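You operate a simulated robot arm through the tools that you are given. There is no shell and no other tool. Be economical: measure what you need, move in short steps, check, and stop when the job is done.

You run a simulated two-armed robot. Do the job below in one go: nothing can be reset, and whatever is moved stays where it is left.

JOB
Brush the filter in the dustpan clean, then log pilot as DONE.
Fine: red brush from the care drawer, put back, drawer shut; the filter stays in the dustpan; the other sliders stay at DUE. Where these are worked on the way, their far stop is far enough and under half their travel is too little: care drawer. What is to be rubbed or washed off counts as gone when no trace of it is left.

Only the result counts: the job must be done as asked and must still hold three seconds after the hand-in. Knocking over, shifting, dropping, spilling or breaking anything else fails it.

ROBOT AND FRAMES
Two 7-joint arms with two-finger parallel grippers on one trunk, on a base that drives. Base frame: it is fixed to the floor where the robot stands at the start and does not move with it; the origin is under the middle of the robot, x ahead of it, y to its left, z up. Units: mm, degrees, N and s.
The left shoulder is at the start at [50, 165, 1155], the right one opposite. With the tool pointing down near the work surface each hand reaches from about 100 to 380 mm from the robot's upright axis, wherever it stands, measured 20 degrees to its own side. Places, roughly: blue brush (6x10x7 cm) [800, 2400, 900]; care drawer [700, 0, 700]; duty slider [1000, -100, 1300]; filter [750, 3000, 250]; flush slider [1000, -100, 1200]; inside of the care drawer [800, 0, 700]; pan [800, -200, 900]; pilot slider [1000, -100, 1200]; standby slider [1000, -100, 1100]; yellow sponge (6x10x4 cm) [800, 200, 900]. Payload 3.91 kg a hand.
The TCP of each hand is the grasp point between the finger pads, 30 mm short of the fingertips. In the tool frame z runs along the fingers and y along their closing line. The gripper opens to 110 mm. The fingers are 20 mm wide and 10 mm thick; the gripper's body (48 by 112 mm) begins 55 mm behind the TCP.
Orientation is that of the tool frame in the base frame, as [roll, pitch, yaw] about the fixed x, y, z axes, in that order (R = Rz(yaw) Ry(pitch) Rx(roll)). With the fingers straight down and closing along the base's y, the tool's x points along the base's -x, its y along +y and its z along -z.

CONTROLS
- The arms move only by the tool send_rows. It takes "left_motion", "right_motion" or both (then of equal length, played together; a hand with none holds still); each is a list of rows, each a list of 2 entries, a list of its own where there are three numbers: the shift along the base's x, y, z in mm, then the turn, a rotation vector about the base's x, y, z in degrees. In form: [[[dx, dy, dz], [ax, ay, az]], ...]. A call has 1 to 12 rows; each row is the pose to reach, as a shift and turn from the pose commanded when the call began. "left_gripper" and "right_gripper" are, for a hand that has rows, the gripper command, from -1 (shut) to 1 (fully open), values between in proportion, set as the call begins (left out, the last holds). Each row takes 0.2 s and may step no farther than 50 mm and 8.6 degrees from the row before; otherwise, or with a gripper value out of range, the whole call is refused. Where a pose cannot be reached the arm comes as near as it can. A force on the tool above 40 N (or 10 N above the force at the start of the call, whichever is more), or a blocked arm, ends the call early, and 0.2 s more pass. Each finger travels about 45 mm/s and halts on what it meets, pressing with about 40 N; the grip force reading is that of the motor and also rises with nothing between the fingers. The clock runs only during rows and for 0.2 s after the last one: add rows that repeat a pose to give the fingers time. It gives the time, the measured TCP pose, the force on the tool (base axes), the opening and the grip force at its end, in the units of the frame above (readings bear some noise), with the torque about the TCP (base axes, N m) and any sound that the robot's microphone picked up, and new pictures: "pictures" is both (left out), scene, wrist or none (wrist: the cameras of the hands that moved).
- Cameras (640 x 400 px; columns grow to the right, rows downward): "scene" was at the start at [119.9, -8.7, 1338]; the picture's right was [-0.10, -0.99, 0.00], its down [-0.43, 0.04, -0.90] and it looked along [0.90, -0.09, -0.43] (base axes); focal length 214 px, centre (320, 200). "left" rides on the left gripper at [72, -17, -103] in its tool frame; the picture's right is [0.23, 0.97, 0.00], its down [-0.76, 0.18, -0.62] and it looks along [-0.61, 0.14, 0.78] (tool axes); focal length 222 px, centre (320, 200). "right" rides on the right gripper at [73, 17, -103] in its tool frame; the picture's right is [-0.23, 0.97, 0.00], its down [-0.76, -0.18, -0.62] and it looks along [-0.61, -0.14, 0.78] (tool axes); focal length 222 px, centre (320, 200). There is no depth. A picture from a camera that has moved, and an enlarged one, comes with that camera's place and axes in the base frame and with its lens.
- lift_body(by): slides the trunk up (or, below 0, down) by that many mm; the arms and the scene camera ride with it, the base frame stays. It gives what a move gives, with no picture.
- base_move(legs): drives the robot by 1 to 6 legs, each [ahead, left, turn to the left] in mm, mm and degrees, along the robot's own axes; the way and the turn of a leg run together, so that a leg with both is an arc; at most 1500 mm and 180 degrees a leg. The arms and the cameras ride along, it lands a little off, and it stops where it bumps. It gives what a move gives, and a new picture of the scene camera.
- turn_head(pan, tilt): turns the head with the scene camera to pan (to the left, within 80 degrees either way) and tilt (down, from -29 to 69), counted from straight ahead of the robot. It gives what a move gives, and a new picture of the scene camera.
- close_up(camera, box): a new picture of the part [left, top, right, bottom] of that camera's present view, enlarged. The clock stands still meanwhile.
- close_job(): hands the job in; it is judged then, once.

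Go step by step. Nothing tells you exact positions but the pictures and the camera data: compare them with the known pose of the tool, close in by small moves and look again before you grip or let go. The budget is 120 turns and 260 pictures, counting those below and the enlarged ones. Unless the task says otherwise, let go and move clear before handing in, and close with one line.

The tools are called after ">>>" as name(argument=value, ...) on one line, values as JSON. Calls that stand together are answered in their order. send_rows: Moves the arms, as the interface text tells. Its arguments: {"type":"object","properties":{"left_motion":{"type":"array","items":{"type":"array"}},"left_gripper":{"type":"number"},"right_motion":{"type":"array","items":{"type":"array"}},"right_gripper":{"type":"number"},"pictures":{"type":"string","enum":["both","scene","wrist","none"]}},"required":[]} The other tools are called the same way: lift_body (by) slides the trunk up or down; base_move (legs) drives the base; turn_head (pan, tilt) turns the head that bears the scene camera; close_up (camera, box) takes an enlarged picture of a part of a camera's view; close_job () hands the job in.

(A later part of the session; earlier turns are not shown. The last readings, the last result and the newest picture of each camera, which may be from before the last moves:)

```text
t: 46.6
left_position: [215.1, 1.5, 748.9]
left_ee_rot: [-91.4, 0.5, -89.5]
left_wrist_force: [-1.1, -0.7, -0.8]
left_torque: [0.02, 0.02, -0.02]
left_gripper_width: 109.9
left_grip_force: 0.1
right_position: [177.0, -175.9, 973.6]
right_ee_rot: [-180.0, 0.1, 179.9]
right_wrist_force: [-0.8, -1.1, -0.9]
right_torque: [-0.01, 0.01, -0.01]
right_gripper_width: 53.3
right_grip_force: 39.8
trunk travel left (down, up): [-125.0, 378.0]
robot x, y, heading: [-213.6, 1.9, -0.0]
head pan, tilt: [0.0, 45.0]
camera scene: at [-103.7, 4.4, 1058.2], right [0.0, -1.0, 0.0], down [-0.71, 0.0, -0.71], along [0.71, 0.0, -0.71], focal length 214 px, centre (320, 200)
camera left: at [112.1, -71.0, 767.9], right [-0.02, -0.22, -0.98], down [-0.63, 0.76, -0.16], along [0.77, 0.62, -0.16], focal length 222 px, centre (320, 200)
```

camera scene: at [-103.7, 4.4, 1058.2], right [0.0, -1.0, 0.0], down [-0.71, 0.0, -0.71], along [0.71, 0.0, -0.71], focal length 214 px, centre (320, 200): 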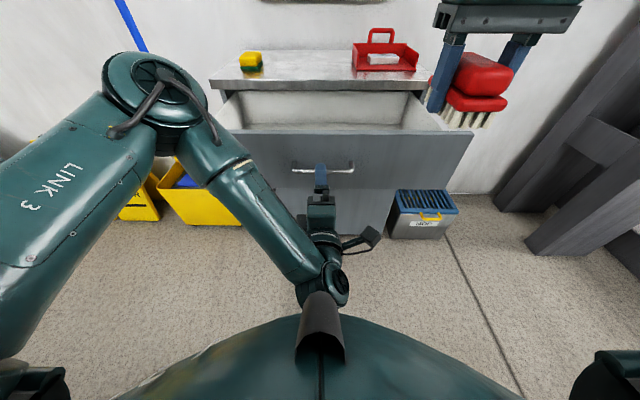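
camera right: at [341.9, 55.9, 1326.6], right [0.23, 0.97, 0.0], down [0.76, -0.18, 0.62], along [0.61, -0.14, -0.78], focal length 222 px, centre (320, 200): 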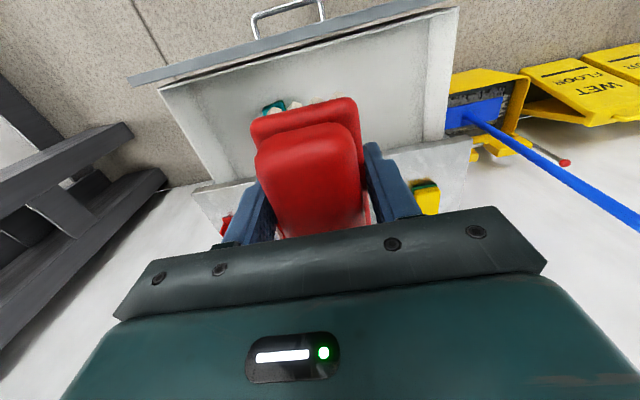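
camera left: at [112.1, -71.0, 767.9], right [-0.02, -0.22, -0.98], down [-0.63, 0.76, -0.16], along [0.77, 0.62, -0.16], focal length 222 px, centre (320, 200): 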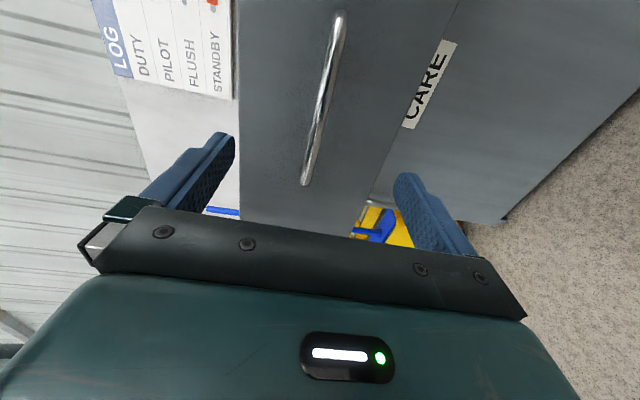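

Forward onto the handle, grip it, then push the drawer in with the base.

>>> send_rows(left_motion=[[[30, 0, 0], [0, 0, 0]], [[60, 0, 0], [0, 0, 0]], [[73, 0, 0], [0, 0, 0]]], pictures="none")

>>> send_rows(left_motion=[[[0, 0, 0], [0, 0, 0]], [[0, 0, 0], [0, 0, 0]], [[0, 0, 0], [0, 0, 0]], [[0, 0, 0], [0, 0, 0]], [[0, 0, 0], [0, 0, 0]], [[0, 0, 0], [0, 0, 0]]], left_gripper=-1, pictures="wrist")

```text
t: 47.4
left_position: [289.6, -1.0, 750.7]
left_ee_rot: [-91.6, 0.4, -89.4]
left_wrist_force: [-0.1, -0.2, 0.3]
left_torque: [-0.01, -0.02, 0.04]
left_gripper_width: 110.0
left_grip_force: 0.0
right_position: [176.5, -176.0, 972.6]
right_ee_rot: [-180.0, 0.1, 179.7]
right_wrist_force: [0.3, -0.5, -0.9]
right_torque: [0.02, 0.0, -0.01]
right_gripper_width: 53.6
right_grip_force: 40.0
trunk travel left (down, up): [-125.0, 378.0]
robot x, y, heading: [-214.5, 5.6, -0.1]
head pan, tilt: [0.0, 45.0]
```

```text
t: 48.8
left_position: [289.8, -1.2, 751.3]
left_ee_rot: [-91.5, 0.4, -89.5]
left_wrist_force: [0.6, 0.4, -0.6]
left_torque: [-0.31, 0.04, 0.0]
left_gripper_width: 11.9
left_grip_force: 27.7
right_position: [175.7, -175.6, 972.3]
right_ee_rot: [-179.9, 0.1, 179.9]
right_wrist_force: [1.0, 0.1, -0.3]
right_torque: [0.05, 0.01, -0.01]
right_gripper_width: 53.4
right_grip_force: 40.4
trunk travel left (down, up): [-125.0, 378.0]
robot x, y, heading: [-213.9, 3.4, 0.0]
head pan, tilt: [0.0, 45.0]
camera left: at [187.4, -73.6, 769.1], right [-0.02, -0.22, -0.98], down [-0.63, 0.76, -0.16], along [0.77, 0.61, -0.16], focal length 222 px, centre (320, 200)
```

left: 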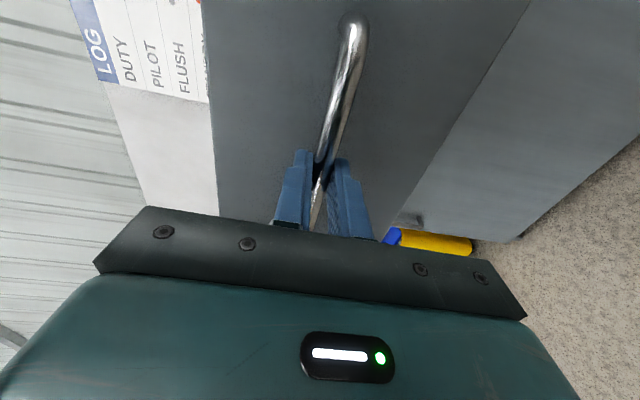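

>>> base_move(legs=[[270, 0, 0]])

>>> send_rows(left_motion=[[[6, 0, 0], [0, 0, 0]], [[12, 0, 0], [0, 0, 0]], [[18, 0, 0], [0, 0, 0]], [[24, 0, 0], [0, 0, 0]]], pictures="none")

```text
t: 50.7
left_position: [557.6, -5.0, 750.7]
left_ee_rot: [-91.5, 0.5, -89.9]
left_wrist_force: [0.4, -16.4, -2.9]
left_torque: [-0.39, 0.04, 0.25]
left_gripper_width: 11.6
left_grip_force: 44.8
right_position: [443.4, -179.0, 972.6]
right_ee_rot: [179.9, 0.1, 179.6]
right_wrist_force: [0.4, -0.8, -1.1]
right_torque: [-0.01, -0.01, 0.01]
right_gripper_width: 53.6
right_grip_force: 40.0
trunk travel left (down, up): [-125.0, 378.0]
robot x, y, heading: [54.9, 5.8, -0.0]
head pan, tilt: [0.0, 45.0]
camera scene: at [163.8, 2.2, 1058.1], right [-0.01, -1.0, 0.0], down [-0.71, 0.0, -0.71], along [0.71, 0.0, -0.71], focal length 214 px, centre (320, 200)
```

scene: 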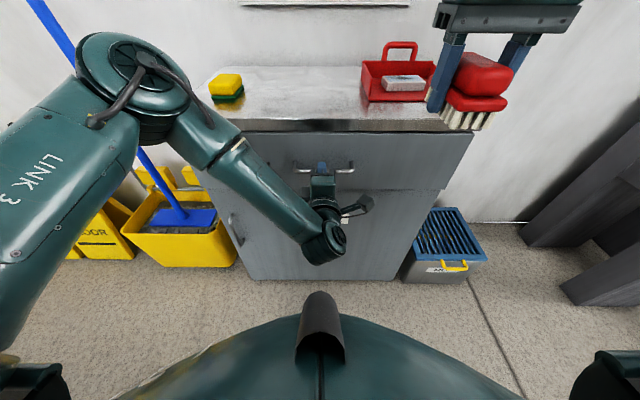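

```text
t: 51.6
left_position: [571.3, -5.0, 750.3]
left_ee_rot: [-91.4, 0.4, -90.1]
left_wrist_force: [-15.8, 6.9, 9.4]
left_torque: [-0.34, -0.14, -0.27]
left_gripper_width: 11.6
left_grip_force: 45.3
right_position: [440.8, -175.9, 974.2]
right_ee_rot: [179.9, 0.2, 179.7]
right_wrist_force: [-0.1, -0.3, -1.8]
right_torque: [0.02, 0.02, 0.03]
right_gripper_width: 53.7
right_grip_force: 39.0
trunk travel left (down, up): [-125.0, 378.0]
robot x, y, heading: [56.6, 2.6, -0.3]
head pan, tilt: [0.0, 45.0]
stopped in row 4 (left hand): the force on the tool passed its limit at 40 N (the readings are from after the stop); the commanded pose is now the measured one
```

The drawer is shut. I release, back off, raise the trunk and restore the left arm to its high pose.

>>> send_rows(left_motion=[[[0, 0, 0], [0, 0, 0]], [[0, 0, 0], [0, 0, 0]], [[0, 0, 0], [0, 0, 0]], [[0, 0, 0], [0, 0, 0]], [[0, 0, 0], [0, 0, 0]], [[0, 0, 0], [0, 0, 0]], [[-40, 0, 0], [0, 0, 0]], [[-80, 0, 0], [0, 0, 0]], [[-120, 0, 0], [0, 0, 0]]], left_gripper=1, pictures="none")

>>> lift_body(by=250)

>>> send_rows(left_motion=[[[-5, 8, 40], [0, 0, 0]], [[-10, 16, 80], [4.62, 4.62, -4.62]], [[-15, 24, 120], [9.24, 9.24, -9.24]], [[-15, 32, 160], [13.86, 13.86, -13.86]], [[-15, 40, 200], [18.48, 18.48, -18.48]], [[-15, 48, 235], [23.1, 23.1, -23.1]], [[-15, 56, 265], [27.71, 27.71, -27.71]], [[-15, 64, 295], [32.33, 32.33, -32.33]], [[-15, 72, 325], [36.95, 36.95, -36.95]], [[-15, 78, 350], [41.57, 41.57, -41.57]], [[-15, 82, 370], [46.19, 46.19, -46.19]], [[-15, 82, 387], [50.8, 50.8, -50.8]]], pictures="none")

>>> send_rows(left_motion=[[[0, 0, 0], [4.6, 4.6, -4.6]], [[0, 0, 0], [9.2, 9.2, -9.2]], [[0, 0, 0], [13.8, 13.8, -13.8]], [[0, 0, 0], [18.4, 18.4, -18.4]]], pictures="scene")

```text
t: 53.6
left_position: [454.7, -6.9, 748.9]
left_ee_rot: [-91.8, 0.6, -89.9]
left_wrist_force: [0.2, 0.2, 0.2]
left_torque: [-0.02, -0.01, -0.03]
left_gripper_width: 110.0
left_grip_force: 0.0
right_position: [442.9, -178.2, 973.9]
right_ee_rot: [180.0, 0.1, 179.6]
right_wrist_force: [0.2, 0.2, -2.0]
right_torque: [0.0, 0.03, 0.0]
right_gripper_width: 53.5
right_grip_force: 40.3
trunk travel left (down, up): [-125.0, 378.0]
robot x, y, heading: [52.6, 2.9, -0.4]
head pan, tilt: [0.0, 45.0]
```

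```text
t: 56.2
left_position: [455.5, -6.4, 996.9]
left_ee_rot: [-91.9, 0.4, -89.9]
left_wrist_force: [-0.8, 0.0, 0.6]
left_torque: [0.0, 0.04, -0.02]
left_gripper_width: 110.1
left_grip_force: 0.1
right_position: [443.5, -176.8, 1222.4]
right_ee_rot: [-179.9, 0.0, 179.7]
right_wrist_force: [-0.2, -0.4, -1.3]
right_torque: [0.04, 0.0, 0.01]
right_gripper_width: 53.6
right_grip_force: 39.8
trunk travel left (down, up): [-375.0, 128.0]
robot x, y, heading: [53.6, -0.5, -0.1]
head pan, tilt: [0.0, 45.0]
```

```text
t: 58.8
left_position: [441.7, 75.1, 1384.4]
left_ee_rot: [-160.4, 15.0, -158.9]
left_wrist_force: [0.3, -0.2, -0.3]
left_torque: [-0.03, 0.02, -0.01]
left_gripper_width: 110.3
left_grip_force: 0.1
right_position: [443.0, -176.9, 1222.6]
right_ee_rot: [179.9, 0.2, 179.7]
right_wrist_force: [0.1, -0.6, -1.2]
right_torque: [-0.01, 0.03, -0.01]
right_gripper_width: 53.6
right_grip_force: 40.1
trunk travel left (down, up): [-375.0, 128.0]
robot x, y, heading: [55.3, 2.5, -0.1]
head pan, tilt: [0.0, 45.0]
```

```text
t: 59.8
left_position: [438.9, 74.6, 1386.6]
left_ee_rot: [178.2, 0.3, 179.5]
left_wrist_force: [-0.2, 0.3, -0.5]
left_torque: [0.0, 0.03, 0.0]
left_gripper_width: 109.9
left_grip_force: 0.1
right_position: [442.4, -178.4, 1222.8]
right_ee_rot: [179.9, 0.2, 179.6]
right_wrist_force: [0.3, -0.6, -1.0]
right_torque: [0.02, -0.04, -0.01]
right_gripper_width: 53.6
right_grip_force: 40.4
trunk travel left (down, up): [-375.0, 128.0]
robot x, y, heading: [52.6, -0.3, -0.2]
head pan, tilt: [0.0, 45.0]
camera scene: at [162.2, 2.0, 1308.2], right [-0.01, -1.0, 0.0], down [-0.71, 0.0, -0.71], along [0.71, 0.0, -0.71], focal length 214 px, centre (320, 200)
```

scene: 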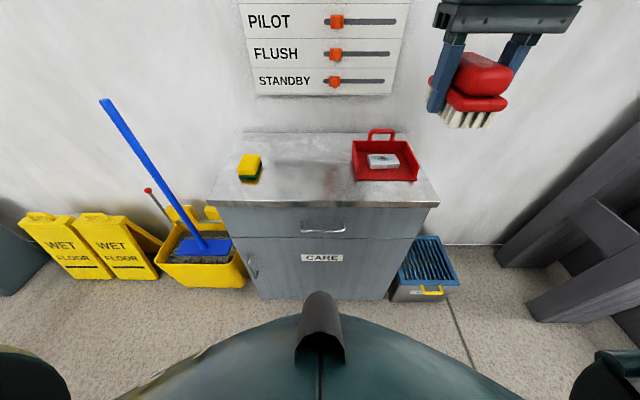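

Drawer shut, path clear. I drive up to the counter and turn the head down for a good view of the pan.

>>> base_move(legs=[[250, 0, 0]])

>>> close_up(camera="scene", box=[320, 150, 480, 250])

>>> close_up(camera="right", box=[0, 0, 640, 400])

```text
t: 61.6
left_position: [692.6, 75.5, 1385.1]
left_ee_rot: [178.2, 0.1, 179.8]
left_wrist_force: [0.2, -0.4, 0.2]
left_torque: [0.02, 0.02, 0.0]
left_gripper_width: 110.0
left_grip_force: 0.1
right_position: [694.9, -179.1, 1222.4]
right_ee_rot: [180.0, 0.2, 179.7]
right_wrist_force: [0.1, -0.1, -2.0]
right_torque: [0.01, 0.07, 0.01]
right_gripper_width: 53.4
right_grip_force: 39.4
trunk travel left (down, up): [-375.0, 128.0]
robot x, y, heading: [301.1, 1.2, -0.4]
head pan, tilt: [0.0, 45.0]
camera scene: at [414.5, 1.9, 1308.1], right [-0.01, -1.0, 0.0], down [-0.71, 0.0, -0.71], along [0.71, 0.0, -0.71], focal length 214 px, centre (320, 200)
```

scene: 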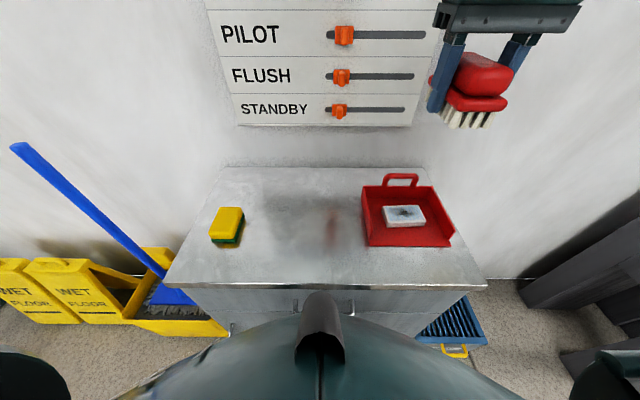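

```text
4.00 times, centred on (400, 200) of scene
camera zoom: at [414.5, 1.9, 1308.1], right [-0.01, -1.0, 0.0], down [-0.71, 0.0, -0.71], along [0.71, 0.0, -0.71], focal length 858 px, centre (0, 200)
```

zoom: 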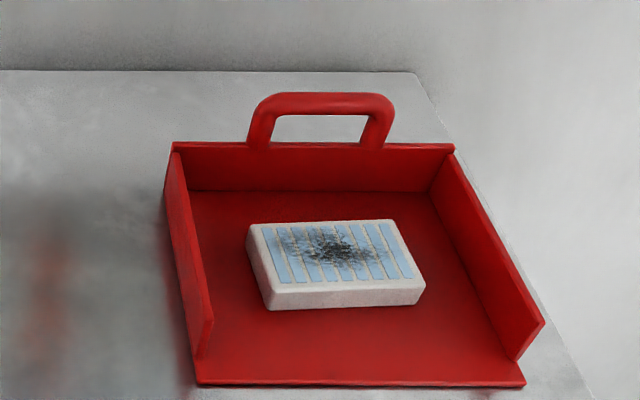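

```text
1.00 times, centred on (320, 200) of right (not enlarged: the box is as wide or as high as the picture)
camera zoom: at [622.2, -161.7, 1325.9], right [0.23, 0.97, 0.0], down [0.76, -0.18, 0.62], along [0.61, -0.14, -0.78], focal length 222 px, centre (320, 200)
```

zoom: 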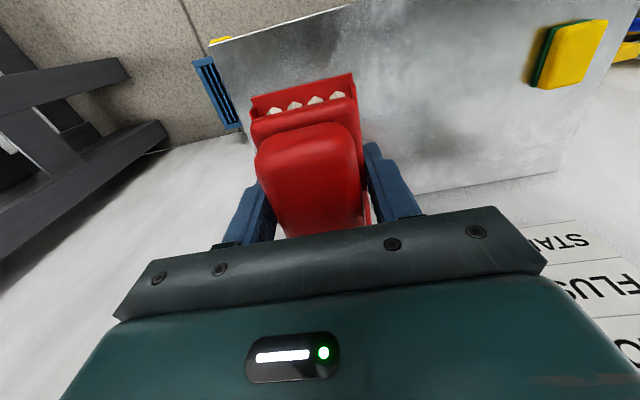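

The filter top centre comes out near (785, -217, 889), about 100 mm in y by 55 mm in x. I bring the brush above it at a safe height.

>>> send_rows(right_motion=[[[15, -6, -30], [0, 0, 0]], [[30, -13, -65], [0, 0, 0]], [[45, -19, -100], [0, 0, 0]], [[60, -26, -135], [0, 0, 0]], [[75, -32, -170], [0, 0, 0]], [[90, -38, -205], [0, 0, 0]], [[90, -38, -227], [0, 0, 0]]])

>>> close_up(camera="scene", box=[320, 150, 480, 250])

```text
t: 63.2
left_position: [691.8, 75.0, 1385.3]
left_ee_rot: [178.3, 0.1, 179.7]
left_wrist_force: [-0.7, -0.2, 0.4]
left_torque: [0.0, 0.0, -0.02]
left_gripper_width: 110.0
left_grip_force: 0.1
right_position: [783.9, -218.3, 994.4]
right_ee_rot: [180.0, 0.1, 179.7]
right_wrist_force: [-0.4, -0.5, -0.6]
right_torque: [0.05, 0.04, 0.01]
right_gripper_width: 53.4
right_grip_force: 39.7
trunk travel left (down, up): [-375.0, 128.0]
robot x, y, heading: [305.5, 3.4, -0.3]
head pan, tilt: [0.0, 45.0]
camera scene: at [413.9, 1.8, 1308.2], right [-0.01, -1.0, 0.0], down [-0.71, 0.0, -0.71], along [0.71, 0.0, -0.71], focal length 214 px, centre (320, 200)
camera right: at [711.7, -200.4, 1097.8], right [0.23, 0.97, 0.0], down [0.76, -0.18, 0.62], along [0.61, -0.14, -0.78], focal length 222 px, centre (320, 200)
```

scene: 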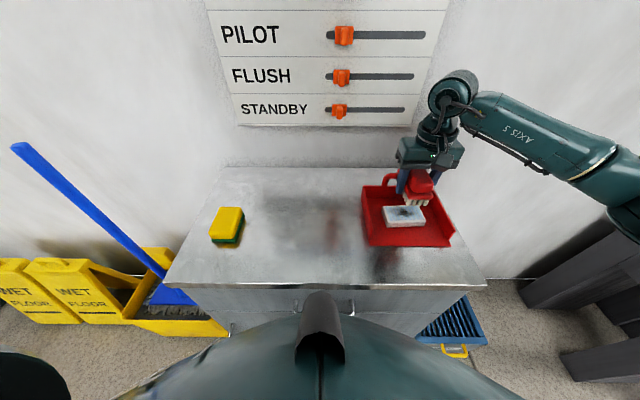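
right: 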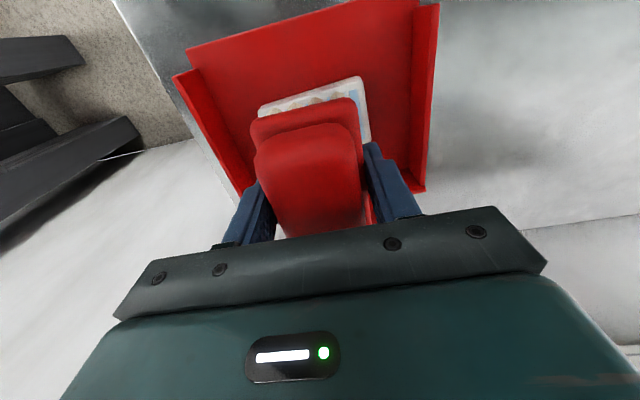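

```text
4.00 times, centred on (400, 200) of scene
camera zoom: at [413.9, 1.8, 1308.2], right [-0.01, -1.0, 0.0], down [-0.71, 0.0, -0.71], along [0.71, 0.0, -0.71], focal length 858 px, centre (0, 200)
```

zoom: 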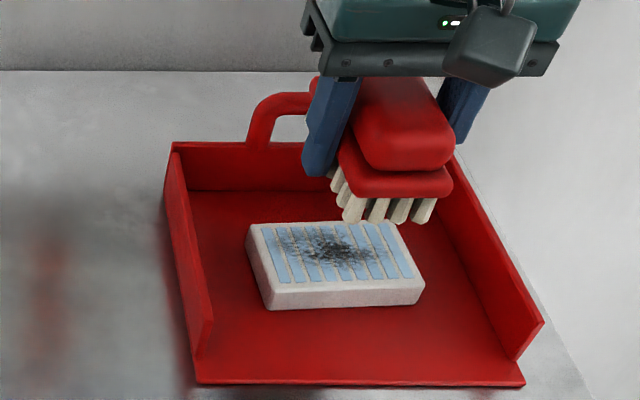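

The brush is lined up over the filter. By the picture the bristle tips are roughly 38 mm below the TCP, so contact should come near TCP z 927. I descend in small steps.

>>> send_rows(right_motion=[[[0, 0, -20], [0, 0, 0]], [[0, 0, -40], [0, 0, 0]], [[0, 0, -50], [0, 0, 0]], [[0, 0, -56], [0, 0, 0]], [[0, 0, -60], [0, 0, 0]]], pictures="wrist")

>>> close_up(camera="scene", box=[320, 150, 480, 250])

```text
t: 64.4
left_position: [691.0, 75.5, 1385.3]
left_ee_rot: [178.3, 0.0, 179.6]
left_wrist_force: [0.1, 0.3, 0.3]
left_torque: [0.02, 0.03, -0.01]
left_gripper_width: 109.8
left_grip_force: 0.0
right_position: [783.2, -217.6, 935.4]
right_ee_rot: [179.8, 0.1, 179.7]
right_wrist_force: [0.4, 0.2, -0.9]
right_torque: [0.01, 0.02, 0.0]
right_gripper_width: 53.6
right_grip_force: 39.8
trunk travel left (down, up): [-375.0, 128.0]
robot x, y, heading: [303.6, 3.5, -0.4]
head pan, tilt: [0.0, 45.0]
camera right: at [711.7, -200.6, 1038.6], right [0.23, 0.97, 0.0], down [0.76, -0.18, 0.63], along [0.61, -0.14, -0.78], focal length 222 px, centre (320, 200)
```

right: 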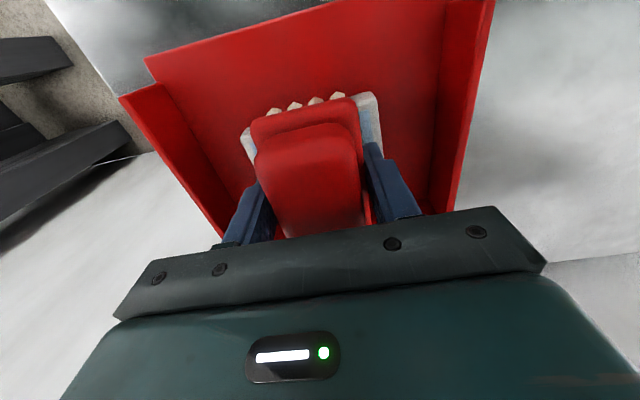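

```text
4.00 times, centred on (400, 200) of scene
camera zoom: at [414.0, 1.9, 1308.1], right [-0.01, -1.0, 0.0], down [-0.71, 0.0, -0.71], along [0.71, 0.0, -0.71], focal length 858 px, centre (0, 200)
```

zoom: 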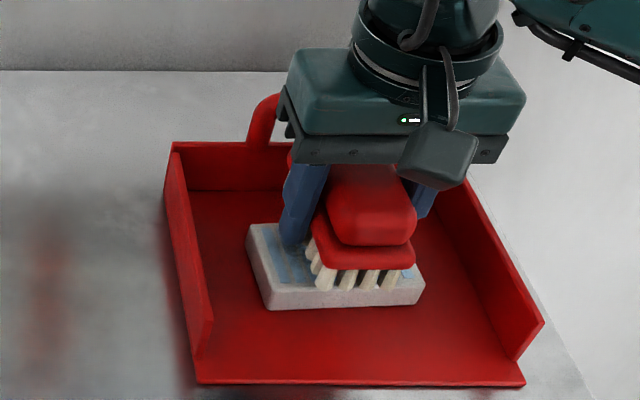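

Close to contact. I go down in 2 mm rows, watching the force.

>>> send_rows(right_motion=[[[0, 0, -2], [0, 0, 0]], [[0, 0, -4], [0, 0, 0]], [[0, 0, -6], [0, 0, 0]]], pictures="none")

>>> close_up(camera="scene", box=[370, 180, 450, 230])

```text
t: 65.2
left_position: [690.9, 74.6, 1385.1]
left_ee_rot: [178.3, 0.1, 179.7]
left_wrist_force: [0.2, 0.6, 0.3]
left_torque: [0.01, 0.0, -0.02]
left_gripper_width: 110.0
left_grip_force: 0.0
right_position: [783.3, -216.0, 929.4]
right_ee_rot: [-180.0, 0.1, 179.7]
right_wrist_force: [0.5, -0.3, -1.4]
right_torque: [-0.01, 0.01, 0.04]
right_gripper_width: 53.5
right_grip_force: 40.3
trunk travel left (down, up): [-375.0, 128.0]
robot x, y, heading: [300.7, -1.7, -0.0]
head pan, tilt: [0.0, 45.0]
```

```text
8.00 times, centred on (410, 205) of scene
camera zoom: at [413.9, 1.9, 1308.1], right [-0.01, -1.0, 0.0], down [-0.71, 0.0, -0.71], along [0.71, 0.0, -0.71], focal length 1716 px, centre (-400, 160)
```

zoom: 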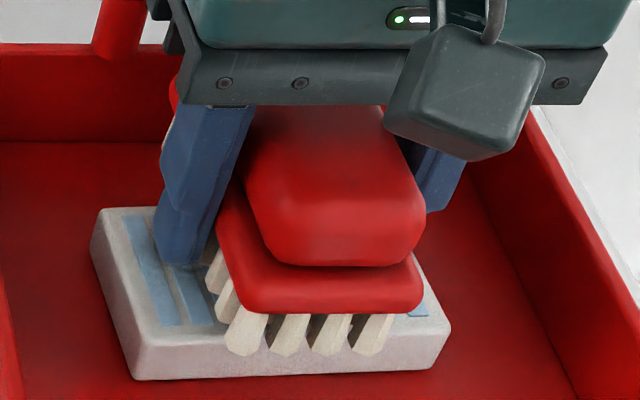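

>>> send_rows(right_motion=[[[0, 0, -2], [0, 0, 0]], [[0, 0, -4], [0, 0, 0]], [[0, 0, -6], [0, 0, 0]]], pictures="none")

>>> close_up(camera="scene", box=[370, 180, 450, 230])

```text
t: 66.0
left_position: [690.3, 75.0, 1385.1]
left_ee_rot: [178.2, 0.0, 179.7]
left_wrist_force: [0.3, 0.8, -0.2]
left_torque: [-0.01, 0.0, 0.0]
left_gripper_width: 110.2
left_grip_force: 0.1
right_position: [783.5, -217.9, 922.6]
right_ee_rot: [179.9, 0.2, 179.7]
right_wrist_force: [0.0, 0.4, -0.7]
right_torque: [0.01, 0.01, 0.02]
right_gripper_width: 53.4
right_grip_force: 40.2
trunk travel left (down, up): [-375.0, 128.0]
robot x, y, heading: [305.4, 2.0, -0.4]
head pan, tilt: [0.0, 45.0]
```

```text
8.00 times, centred on (410, 205) of scene
camera zoom: at [414.0, 1.9, 1308.1], right [-0.01, -1.0, 0.0], down [-0.71, 0.0, -0.71], along [0.71, 0.0, -0.71], focal length 1716 px, centre (-400, 160)
```

zoom: 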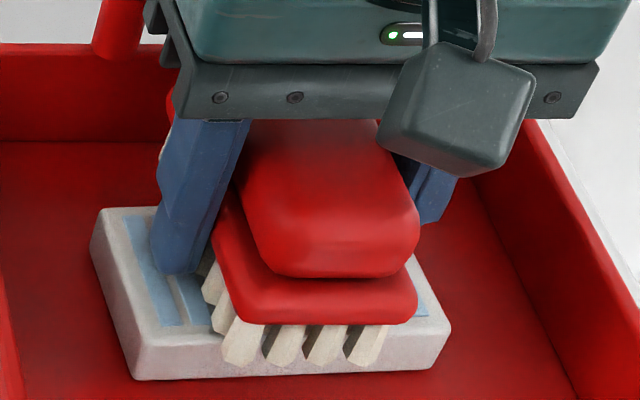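

>>> send_rows(right_motion=[[[0, 0, -1.5], [0, 0, 0]], [[0, 0, -3], [0, 0, 0]]], pictures="none")

>>> send_rows(right_motion=[[[0, 0, -1.5], [0, 0, 0]], [[0, 0, -3], [0, 0, 0]]], pictures="none")

>>> close_up(camera="scene", box=[370, 180, 450, 230])

```text
t: 66.6
left_position: [689.6, 76.3, 1385.7]
left_ee_rot: [178.3, 0.1, 179.7]
left_wrist_force: [-0.7, 0.3, 0.1]
left_torque: [0.02, -0.01, 0.0]
left_gripper_width: 109.9
left_grip_force: 0.0
right_position: [784.2, -218.0, 920.6]
right_ee_rot: [-180.0, 0.1, 179.7]
right_wrist_force: [0.3, 0.4, -2.0]
right_torque: [0.02, 0.01, -0.04]
right_gripper_width: 53.3
right_grip_force: 40.2
trunk travel left (down, up): [-375.0, 128.0]
robot x, y, heading: [306.6, 3.7, -0.2]
head pan, tilt: [0.0, 45.0]
```

```text
t: 67.2
left_position: [690.2, 77.1, 1385.6]
left_ee_rot: [178.3, 0.2, 179.7]
left_wrist_force: [-0.4, -0.5, -0.5]
left_torque: [0.02, 0.01, -0.02]
left_gripper_width: 109.8
left_grip_force: 0.0
right_position: [784.3, -216.9, 920.5]
right_ee_rot: [179.9, 0.3, 179.7]
right_wrist_force: [-0.4, -2.3, 6.3]
right_torque: [-0.12, 0.06, 0.0]
right_gripper_width: 53.6
right_grip_force: 39.8
trunk travel left (down, up): [-375.0, 128.0]
robot x, y, heading: [302.7, 3.7, -0.2]
head pan, tilt: [0.0, 45.0]
```

```text
8.00 times, centred on (410, 205) of scene
camera zoom: at [413.4, 2.0, 1308.3], right [-0.01, -1.0, 0.0], down [-0.71, 0.0, -0.71], along [0.71, 0.0, -0.71], focal length 1716 px, centre (-400, 160)
```

zoom: 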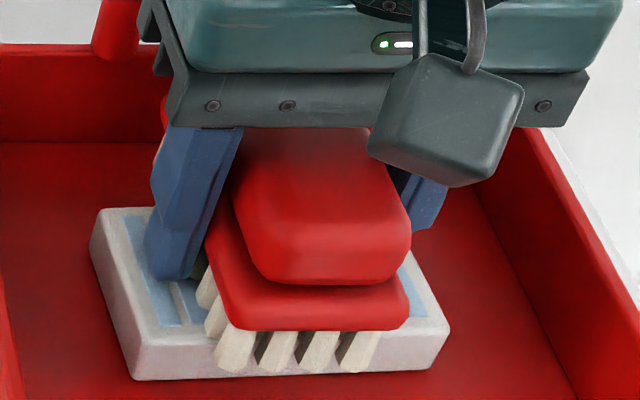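

Contact: about 7 N upward, near the centre. I make one light stroke along y and check.

>>> send_rows(right_motion=[[[0, 8, 0], [0, 0, 0]], [[0, 16, 0], [0, 0, 0]], [[0, 24, 0], [0, 0, 0]], [[0, 16, 0], [0, 0, 0]], [[0, 8, 0], [0, 0, 0]], [[0, 0, 0], [0, 0, 0]]], pictures="none")

>>> close_up(camera="scene", box=[320, 150, 480, 250])

```text
t: 68.6
left_position: [690.5, 75.5, 1385.5]
left_ee_rot: [178.3, 0.2, 179.7]
left_wrist_force: [0.1, 0.1, 0.1]
left_torque: [-0.01, -0.01, -0.02]
left_gripper_width: 109.9
left_grip_force: 0.1
right_position: [783.4, -214.5, 920.6]
right_ee_rot: [179.9, 0.4, 179.9]
right_wrist_force: [0.2, 4.9, 14.0]
right_torque: [0.11, 0.02, 0.0]
right_gripper_width: 53.7
right_grip_force: 40.1
trunk travel left (down, up): [-375.0, 128.0]
robot x, y, heading: [302.5, 0.9, -0.4]
head pan, tilt: [0.0, 45.0]
```

```text
4.00 times, centred on (400, 200) of scene
camera zoom: at [412.7, 2.9, 1308.3], right [-0.01, -1.0, 0.0], down [-0.71, 0.0, -0.71], along [0.71, 0.0, -0.71], focal length 858 px, centre (0, 200)
```

zoom: 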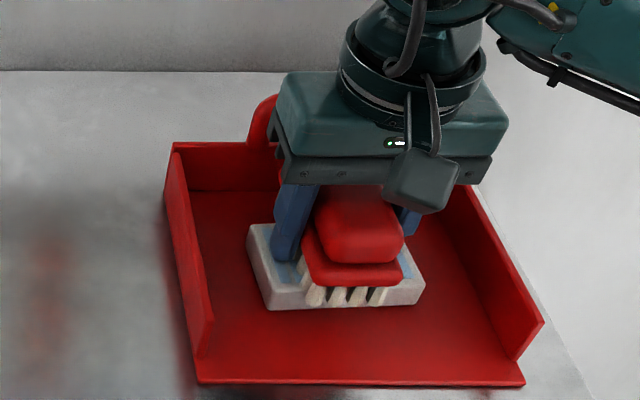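

The filter has not moved. I continue back-and-forth strokes with slightly less pressure.

>>> send_rows(right_motion=[[[0, -10, 1.5], [0, 0, 0]], [[0, -20, 1.5], [0, 0, 0]], [[0, -30, 1.5], [0, 0, 0]], [[0, -20, 1.5], [0, 0, 0]], [[0, -10, 1.5], [0, 0, 0]], [[0, 0, 1.5], [0, 0, 0]], [[0, 10, 1.5], [0, 0, 0]], [[0, 20, 1.5], [0, 0, 0]], [[0, 28, 1.5], [0, 0, 0]], [[0, 18, 1.5], [0, 0, 0]], [[0, 8, 1.5], [0, 0, 0]], [[0, -2, 1.5], [0, 0, 0]]], pictures="none")

>>> send_rows(right_motion=[[[0, 0, 15], [0, 0, 0]], [[0, 0, 50], [0, 0, 0]], [[0, 0, 100], [0, 0, 0]], [[0, 0, 130], [0, 0, 0]]], pictures="none")

>>> close_up(camera="scene", box=[320, 150, 480, 250])

```text
t: 71.2
left_position: [689.7, 75.5, 1385.6]
left_ee_rot: [178.2, 0.0, 179.7]
left_wrist_force: [0.8, 0.4, -0.8]
left_torque: [-0.02, -0.04, 0.08]
left_gripper_width: 110.1
left_grip_force: 0.0
right_position: [783.4, -216.6, 919.6]
right_ee_rot: [-180.0, 0.2, 179.7]
right_wrist_force: [0.0, 0.1, -0.2]
right_torque: [0.01, 0.0, -0.02]
right_gripper_width: 53.5
right_grip_force: 39.7
trunk travel left (down, up): [-375.0, 128.0]
robot x, y, heading: [304.2, 2.5, -0.1]
head pan, tilt: [0.0, 45.0]
```

```text
t: 72.2
left_position: [690.7, 75.1, 1384.4]
left_ee_rot: [178.3, 0.1, 179.6]
left_wrist_force: [0.1, -0.6, -0.1]
left_torque: [-0.01, 0.0, -0.03]
left_gripper_width: 110.1
left_grip_force: 0.0
right_position: [783.5, -218.5, 1047.5]
right_ee_rot: [179.9, 0.1, 179.7]
right_wrist_force: [0.1, -0.8, -1.1]
right_torque: [0.02, -0.01, 0.03]
right_gripper_width: 53.6
right_grip_force: 39.9
trunk travel left (down, up): [-375.0, 128.0]
robot x, y, heading: [304.2, 5.0, -0.4]
head pan, tilt: [0.0, 45.0]
```

```text
4.00 times, centred on (400, 200) of scene
camera zoom: at [413.9, 2.0, 1308.1], right [-0.01, -1.0, 0.0], down [-0.71, 0.0, -0.71], along [0.71, 0.0, -0.71], focal length 858 px, centre (0, 200)
```

zoom: 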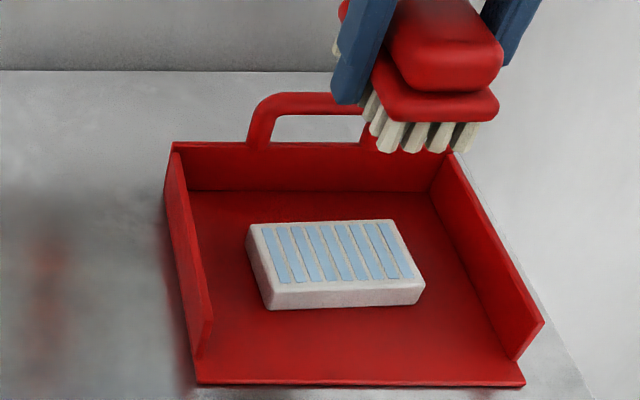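

The soot looks gone. I look closer for traces.

>>> close_up(camera="scene", box=[376, 198, 432, 233])

```text
11.43 times, centred on (404, 216) of scene
camera zoom: at [413.9, 2.0, 1308.1], right [-0.01, -1.0, 0.0], down [-0.71, 0.0, -0.71], along [0.71, 0.0, -0.71], focal length 2451 px, centre (-640, 23)
```

zoom: 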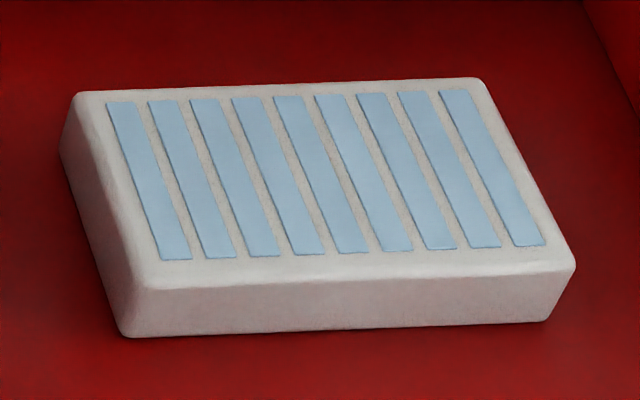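

The filter is clean and hasn't shifted. With the left hand free, I do the pilot slider now (knob about (985, -55, 1232), to be moved toward -y). I shift the base right so the left shoulder lines up, then point the left hand forward.

>>> base_move(legs=[[0, -180, 0]])

>>> send_rows(left_motion=[[[5, 0, 0], [-4.62, -4.62, 4.62]], [[10, 0, 0], [-9.24, -9.24, 9.24]], [[15, 0, 0], [-13.86, -13.86, 13.86]], [[20, 0, 0], [-18.48, -18.48, 18.48]], [[25, 0, 0], [-23.1, -23.1, 23.1]], [[30, 0, 0], [-27.71, -27.71, 27.71]], [[35, 0, 0], [-32.33, -32.33, 32.33]], [[40, 0, 0], [-36.95, -36.95, 36.95]], [[40, 0, 0], [-41.57, -41.57, 41.57]], [[40, 0, 0], [-46.19, -46.19, 46.19]]], pictures="none")

>>> send_rows(left_motion=[[[0, 0, -20], [-4.62, -4.62, 4.62]], [[0, 0, -40], [-9.24, -9.24, 9.24]], [[0, 0, -60], [-13.86, -13.86, 13.86]], [[0, 10, -80], [-18.48, -18.48, 18.48]], [[0, 20, -100], [-23.1, -23.1, 23.1]], [[20, 40, -120], [-23.1, -23.1, 23.1]], [[50, 60, -140], [-23.1, -23.1, 23.1]], [[80, 80, -150], [-23.1, -23.1, 23.1]]], left_gripper=-1)

```text
t: 74.4
left_position: [690.2, -107.1, 1386.1]
left_ee_rot: [178.3, 0.1, 179.6]
left_wrist_force: [0.8, 0.4, -1.0]
left_torque: [0.01, 0.0, 0.02]
left_gripper_width: 110.0
left_grip_force: 0.1
right_position: [781.2, -402.0, 1047.8]
right_ee_rot: [179.9, 0.1, 179.6]
right_wrist_force: [-1.1, 0.1, -1.2]
right_torque: [-0.02, -0.01, 0.0]
right_gripper_width: 53.7
right_grip_force: 39.2
trunk travel left (down, up): [-375.0, 128.0]
robot x, y, heading: [301.9, -178.0, -0.2]
head pan, tilt: [0.0, 45.0]
camera scene: at [412.9, -180.3, 1308.1], right [-0.01, -1.0, 0.0], down [-0.71, 0.0, -0.71], along [0.71, 0.0, -0.71], focal length 214 px, centre (320, 200)
```

scene: 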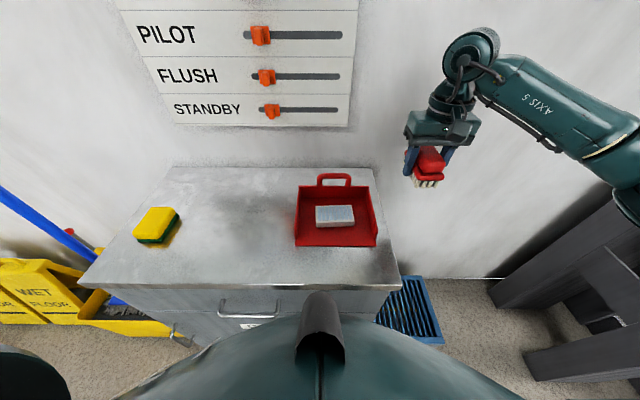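

```text
t: 76.6
left_position: [731.0, -108.0, 1386.1]
left_ee_rot: [-119.6, 17.4, -117.9]
left_wrist_force: [0.5, 0.6, -0.3]
left_torque: [0.04, -0.01, -0.01]
left_gripper_width: 110.0
left_grip_force: 0.1
right_position: [783.2, -402.2, 1048.7]
right_ee_rot: [180.0, 0.0, 179.6]
right_wrist_force: [0.3, -0.2, -1.3]
right_torque: [-0.01, -0.04, -0.04]
right_gripper_width: 53.6
right_grip_force: 40.2
trunk travel left (down, up): [-375.0, 128.0]
robot x, y, heading: [303.4, -182.7, -0.4]
head pan, tilt: [0.0, 45.0]
```

```text
t: 78.4
left_position: [811.0, -28.5, 1235.6]
left_ee_rot: [-91.7, 0.4, -89.9]
left_wrist_force: [1.0, 0.2, 0.2]
left_torque: [-0.03, 0.01, 0.0]
left_gripper_width: 0.2
left_grip_force: 37.3
right_position: [782.9, -400.6, 1047.3]
right_ee_rot: [-179.9, 0.1, 179.6]
right_wrist_force: [0.5, -0.6, -1.7]
right_torque: [0.01, 0.02, 0.0]
right_gripper_width: 53.4
right_grip_force: 39.9
trunk travel left (down, up): [-375.0, 128.0]
robot x, y, heading: [305.0, -181.1, -0.5]
head pan, tilt: [0.0, 45.0]
camera scene: at [413.2, -179.5, 1308.1], right [-0.01, -1.0, 0.0], down [-0.71, 0.0, -0.71], along [0.71, 0.0, -0.71], focal length 214 px, centre (320, 200)
camera left: at [707.8, -100.3, 1254.2], right [-0.03, -0.22, -0.97], down [-0.63, 0.76, -0.15], along [0.78, 0.61, -0.16], focal length 222 px, centre (320, 200)
```

scene: 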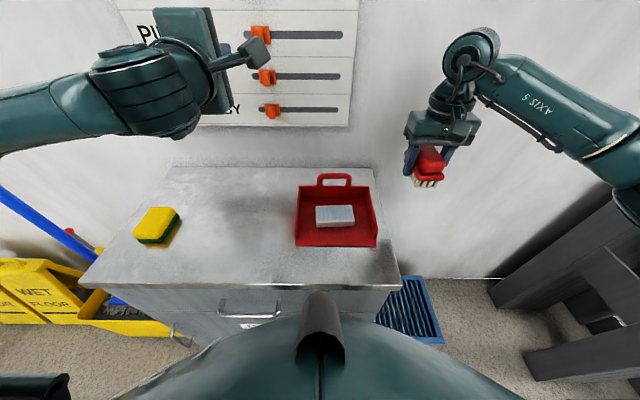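
left: 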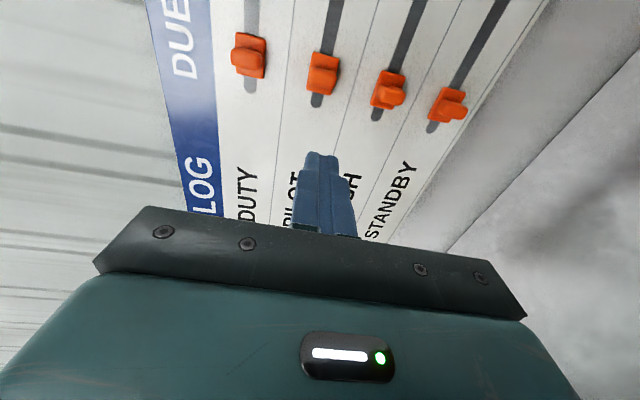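

The wrist camera puts the pilot knob at about (985, -59, 1233). I advance beside its left edge.

>>> send_rows(left_motion=[[[20, 18, -1], [0, 0, 0]], [[50, 18, -2], [0, 0, 0]], [[80, 18, -2], [0, 0, 0]], [[110, 18, -2], [0, 0, 0]], [[125, 18, -2], [0, 0, 0]]])

```text
t: 79.6
left_position: [934.2, -7.8, 1235.0]
left_ee_rot: [-91.7, 0.4, -90.0]
left_wrist_force: [0.5, 0.2, 0.3]
left_torque: [-0.03, -0.01, 0.0]
left_gripper_width: 0.0
left_grip_force: 37.7
right_position: [782.7, -402.1, 1048.2]
right_ee_rot: [-179.9, 0.1, 179.5]
right_wrist_force: [0.7, -0.5, -1.2]
right_torque: [0.0, 0.02, 0.01]
right_gripper_width: 53.8
right_grip_force: 39.8
trunk travel left (down, up): [-375.0, 128.0]
robot x, y, heading: [306.4, -177.3, -0.3]
head pan, tilt: [0.0, 45.0]
camera scene: at [413.0, -179.9, 1308.1], right [-0.01, -1.0, 0.0], down [-0.71, 0.0, -0.71], along [0.71, 0.0, -0.71], focal length 214 px, centre (320, 200)
camera left: at [831.6, -80.0, 1254.5], right [-0.03, -0.22, -0.97], down [-0.63, 0.76, -0.15], along [0.78, 0.61, -0.16], focal length 222 px, centre (320, 200)
```

scene: 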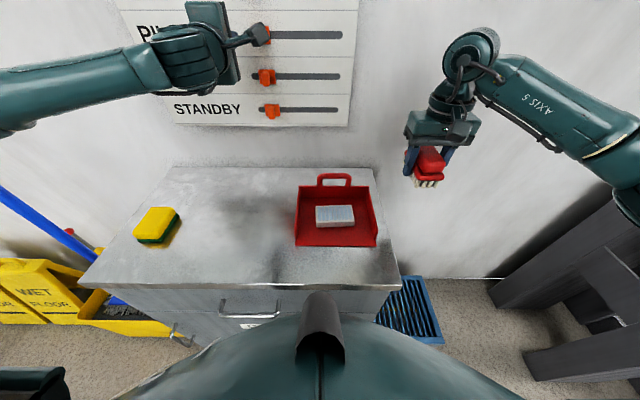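
left: 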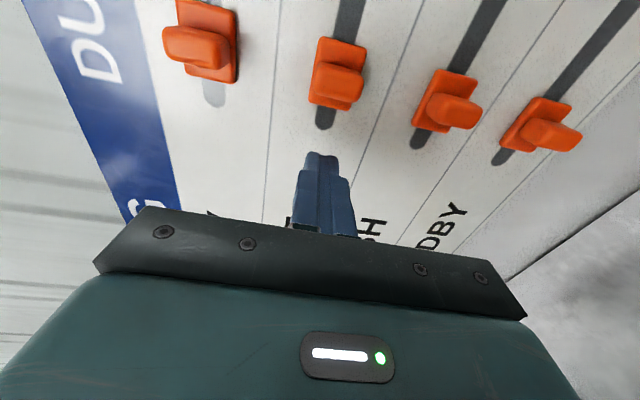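

The wall is at about x 1000, with the knob sticking out toward me. I advance the fingertips to x ≈ 987, just left of the knob.

>>> send_rows(left_motion=[[[8, 0, -1], [0, 0, 0]], [[16, 0, -2], [0, 0, 0]], [[22, 0, -2], [0, 0, 0]]])

```text
t: 80.4
left_position: [957.8, -8.8, 1231.5]
left_ee_rot: [-91.7, 0.4, -89.8]
left_wrist_force: [0.3, 0.1, -0.1]
left_torque: [-0.02, 0.02, 0.01]
left_gripper_width: 0.2
left_grip_force: 37.4
right_position: [782.3, -401.8, 1047.5]
right_ee_rot: [180.0, 0.2, 179.6]
right_wrist_force: [-0.3, 0.1, -2.0]
right_torque: [0.0, 0.03, 0.02]
right_gripper_width: 53.4
right_grip_force: 40.0
trunk travel left (down, up): [-375.0, 128.0]
robot x, y, heading: [305.0, -178.4, -0.3]
head pan, tilt: [0.0, 45.0]
camera scene: at [413.0, -180.0, 1308.1], right [-0.01, -1.0, 0.0], down [-0.71, 0.0, -0.71], along [0.71, 0.0, -0.71], focal length 214 px, centre (320, 200)
camera left: at [854.0, -80.6, 1250.1], right [-0.03, -0.22, -0.97], down [-0.63, 0.76, -0.15], along [0.78, 0.61, -0.16], focal length 222 px, centre (320, 200)
```

scene: 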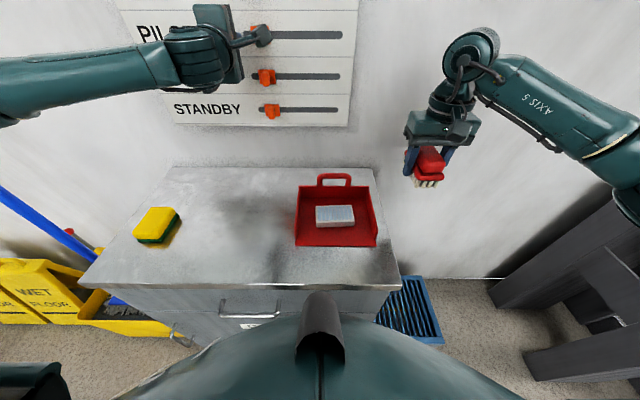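
left: 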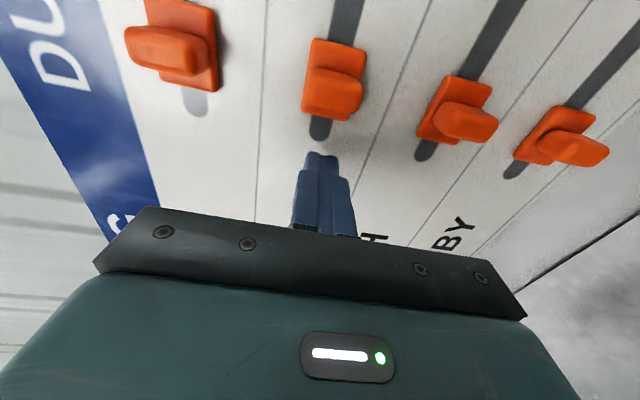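

Now I push toward -y.

>>> send_rows(left_motion=[[[0, -12, 0], [0, 0, 0]], [[0, -24, 0], [0, 0, 0]], [[0, -36, 0], [0, 0, 0]], [[0, -48, 0], [0, 0, 0]], [[0, -60, 0], [0, 0, 0]], [[0, -72, 0], [0, 0, 0]], [[0, -84, 0], [0, 0, 0]], [[0, -96, 0], [0, 0, 0]]])

```text
t: 82.2
left_position: [957.6, -104.0, 1232.3]
left_ee_rot: [-91.7, 0.5, -89.9]
left_wrist_force: [-0.8, 0.8, -0.5]
left_torque: [-0.05, -0.03, -0.03]
left_gripper_width: 0.1
left_grip_force: 38.1
right_position: [782.5, -402.0, 1048.6]
right_ee_rot: [-179.9, 0.1, 179.7]
right_wrist_force: [-0.2, -0.2, -1.3]
right_torque: [-0.02, -0.01, 0.02]
right_gripper_width: 53.4
right_grip_force: 40.3
trunk travel left (down, up): [-375.0, 128.0]
robot x, y, heading: [303.5, -182.7, -0.1]
head pan, tilt: [0.0, 45.0]
camera scene: at [412.9, -180.2, 1308.1], right [-0.01, -1.0, 0.0], down [-0.71, 0.0, -0.71], along [0.71, 0.0, -0.71], focal length 214 px, centre (320, 200)
camera left: at [854.8, -176.8, 1251.5], right [-0.03, -0.22, -0.97], down [-0.63, 0.76, -0.15], along [0.78, 0.61, -0.16], focal length 222 px, centre (320, 200)
```

scene: 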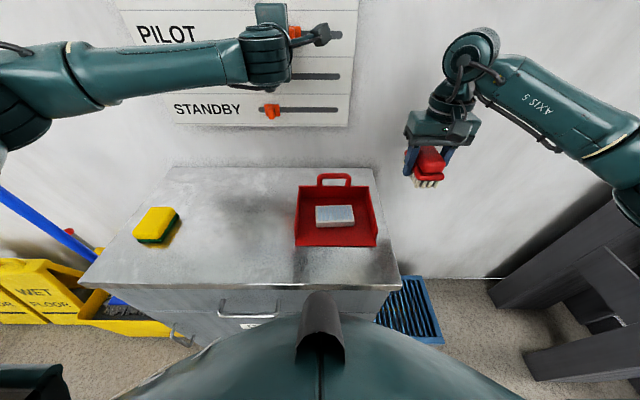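
left: 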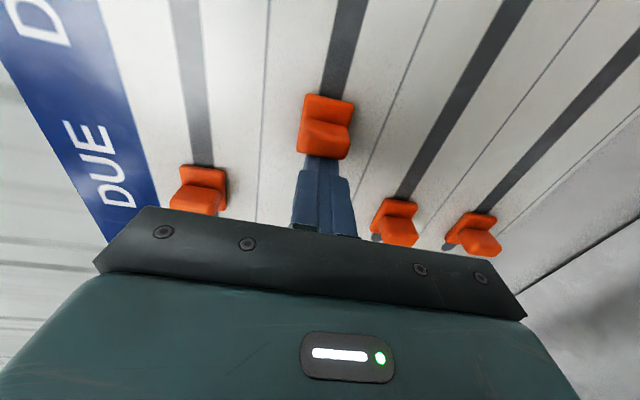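

The knob moves along with the fingers. I continue to the far stop.

>>> send_rows(left_motion=[[[0, -10, 0], [0, 0, 0]], [[0, -20, 0], [0, 0, 0]], [[0, -30, 0], [0, 0, 0]], [[0, -40, 0], [0, 0, 0]], [[0, -48, 0], [0, 0, 0]], [[0, -56, 0], [0, 0, 0]], [[0, -64, 0], [0, 0, 0]], [[0, -72, 0], [0, 0, 0]]])

```text
t: 84.0
left_position: [958.4, -167.6, 1231.1]
left_ee_rot: [-91.6, 0.1, -89.0]
left_wrist_force: [-6.4, 22.2, 1.0]
left_torque: [-0.06, 0.1, 0.2]
left_gripper_width: 0.1
left_grip_force: 38.1
right_position: [781.7, -398.3, 1047.9]
right_ee_rot: [-179.9, 0.2, 179.7]
right_wrist_force: [-0.5, 0.3, -0.9]
right_torque: [-0.02, 0.01, 0.0]
right_gripper_width: 53.5
right_grip_force: 40.3
trunk travel left (down, up): [-375.0, 128.0]
robot x, y, heading: [305.1, -177.3, -0.3]
head pan, tilt: [0.0, 45.0]
camera scene: at [411.8, -176.1, 1308.3], right [0.0, -1.0, 0.0], down [-0.71, 0.0, -0.71], along [0.71, -0.01, -0.71], focal length 214 px, centre (320, 200)
camera left: at [857.3, -241.4, 1250.9], right [-0.02, -0.23, -0.97], down [-0.64, 0.75, -0.16], along [0.77, 0.62, -0.16], focal length 222 px, centre (320, 200)
```

scene: 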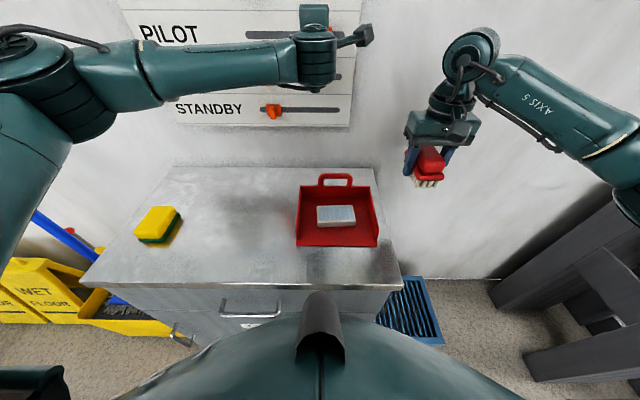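
left: 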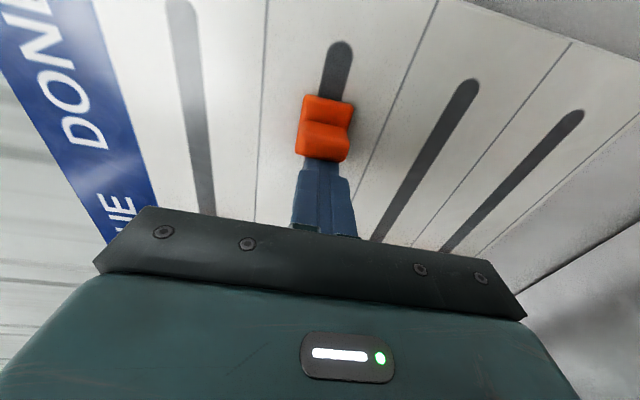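

There is 22 N of resistance. I push slightly more to confirm it's the stop.

>>> send_rows(left_motion=[[[0, -10, 0], [0, 0, 0]], [[0, -16, 0], [0, 0, 0]], [[0, -22, 0], [0, 0, 0]], [[0, -28, 0], [0, 0, 0]]], pictures="none")

>>> close_up(camera="left", box=[120, 0, 600, 300])

```text
t: 84.5
left_position: [963.7, -168.1, 1231.6]
left_ee_rot: [-91.7, 0.3, -87.7]
left_wrist_force: [-1.1, 14.4, 2.4]
left_torque: [-0.06, 0.03, 0.15]
left_gripper_width: 0.3
left_grip_force: 37.8
right_position: [783.3, -398.7, 1048.4]
right_ee_rot: [179.9, 0.1, 179.8]
right_wrist_force: [0.7, 0.1, -0.8]
right_torque: [0.01, 0.01, 0.01]
right_gripper_width: 53.2
right_grip_force: 40.3
trunk travel left (down, up): [-375.0, 128.0]
robot x, y, heading: [299.2, -179.2, 0.1]
head pan, tilt: [0.0, 45.0]
stopped in row 2 (left hand): the force on the tool passed its limit at 44 N (the readings are from after the stop); the commanded pose is now the measured one
```

```text
1.33 times, centred on (360, 150) of left
camera zoom: at [863.2, -243.7, 1250.7], right [-0.02, -0.23, -0.97], down [-0.66, 0.73, -0.16], along [0.75, 0.64, -0.16], focal length 296 px, centre (267, 267)
```

zoom: 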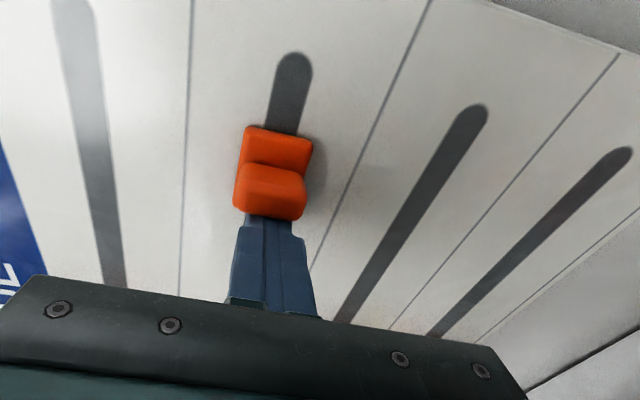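

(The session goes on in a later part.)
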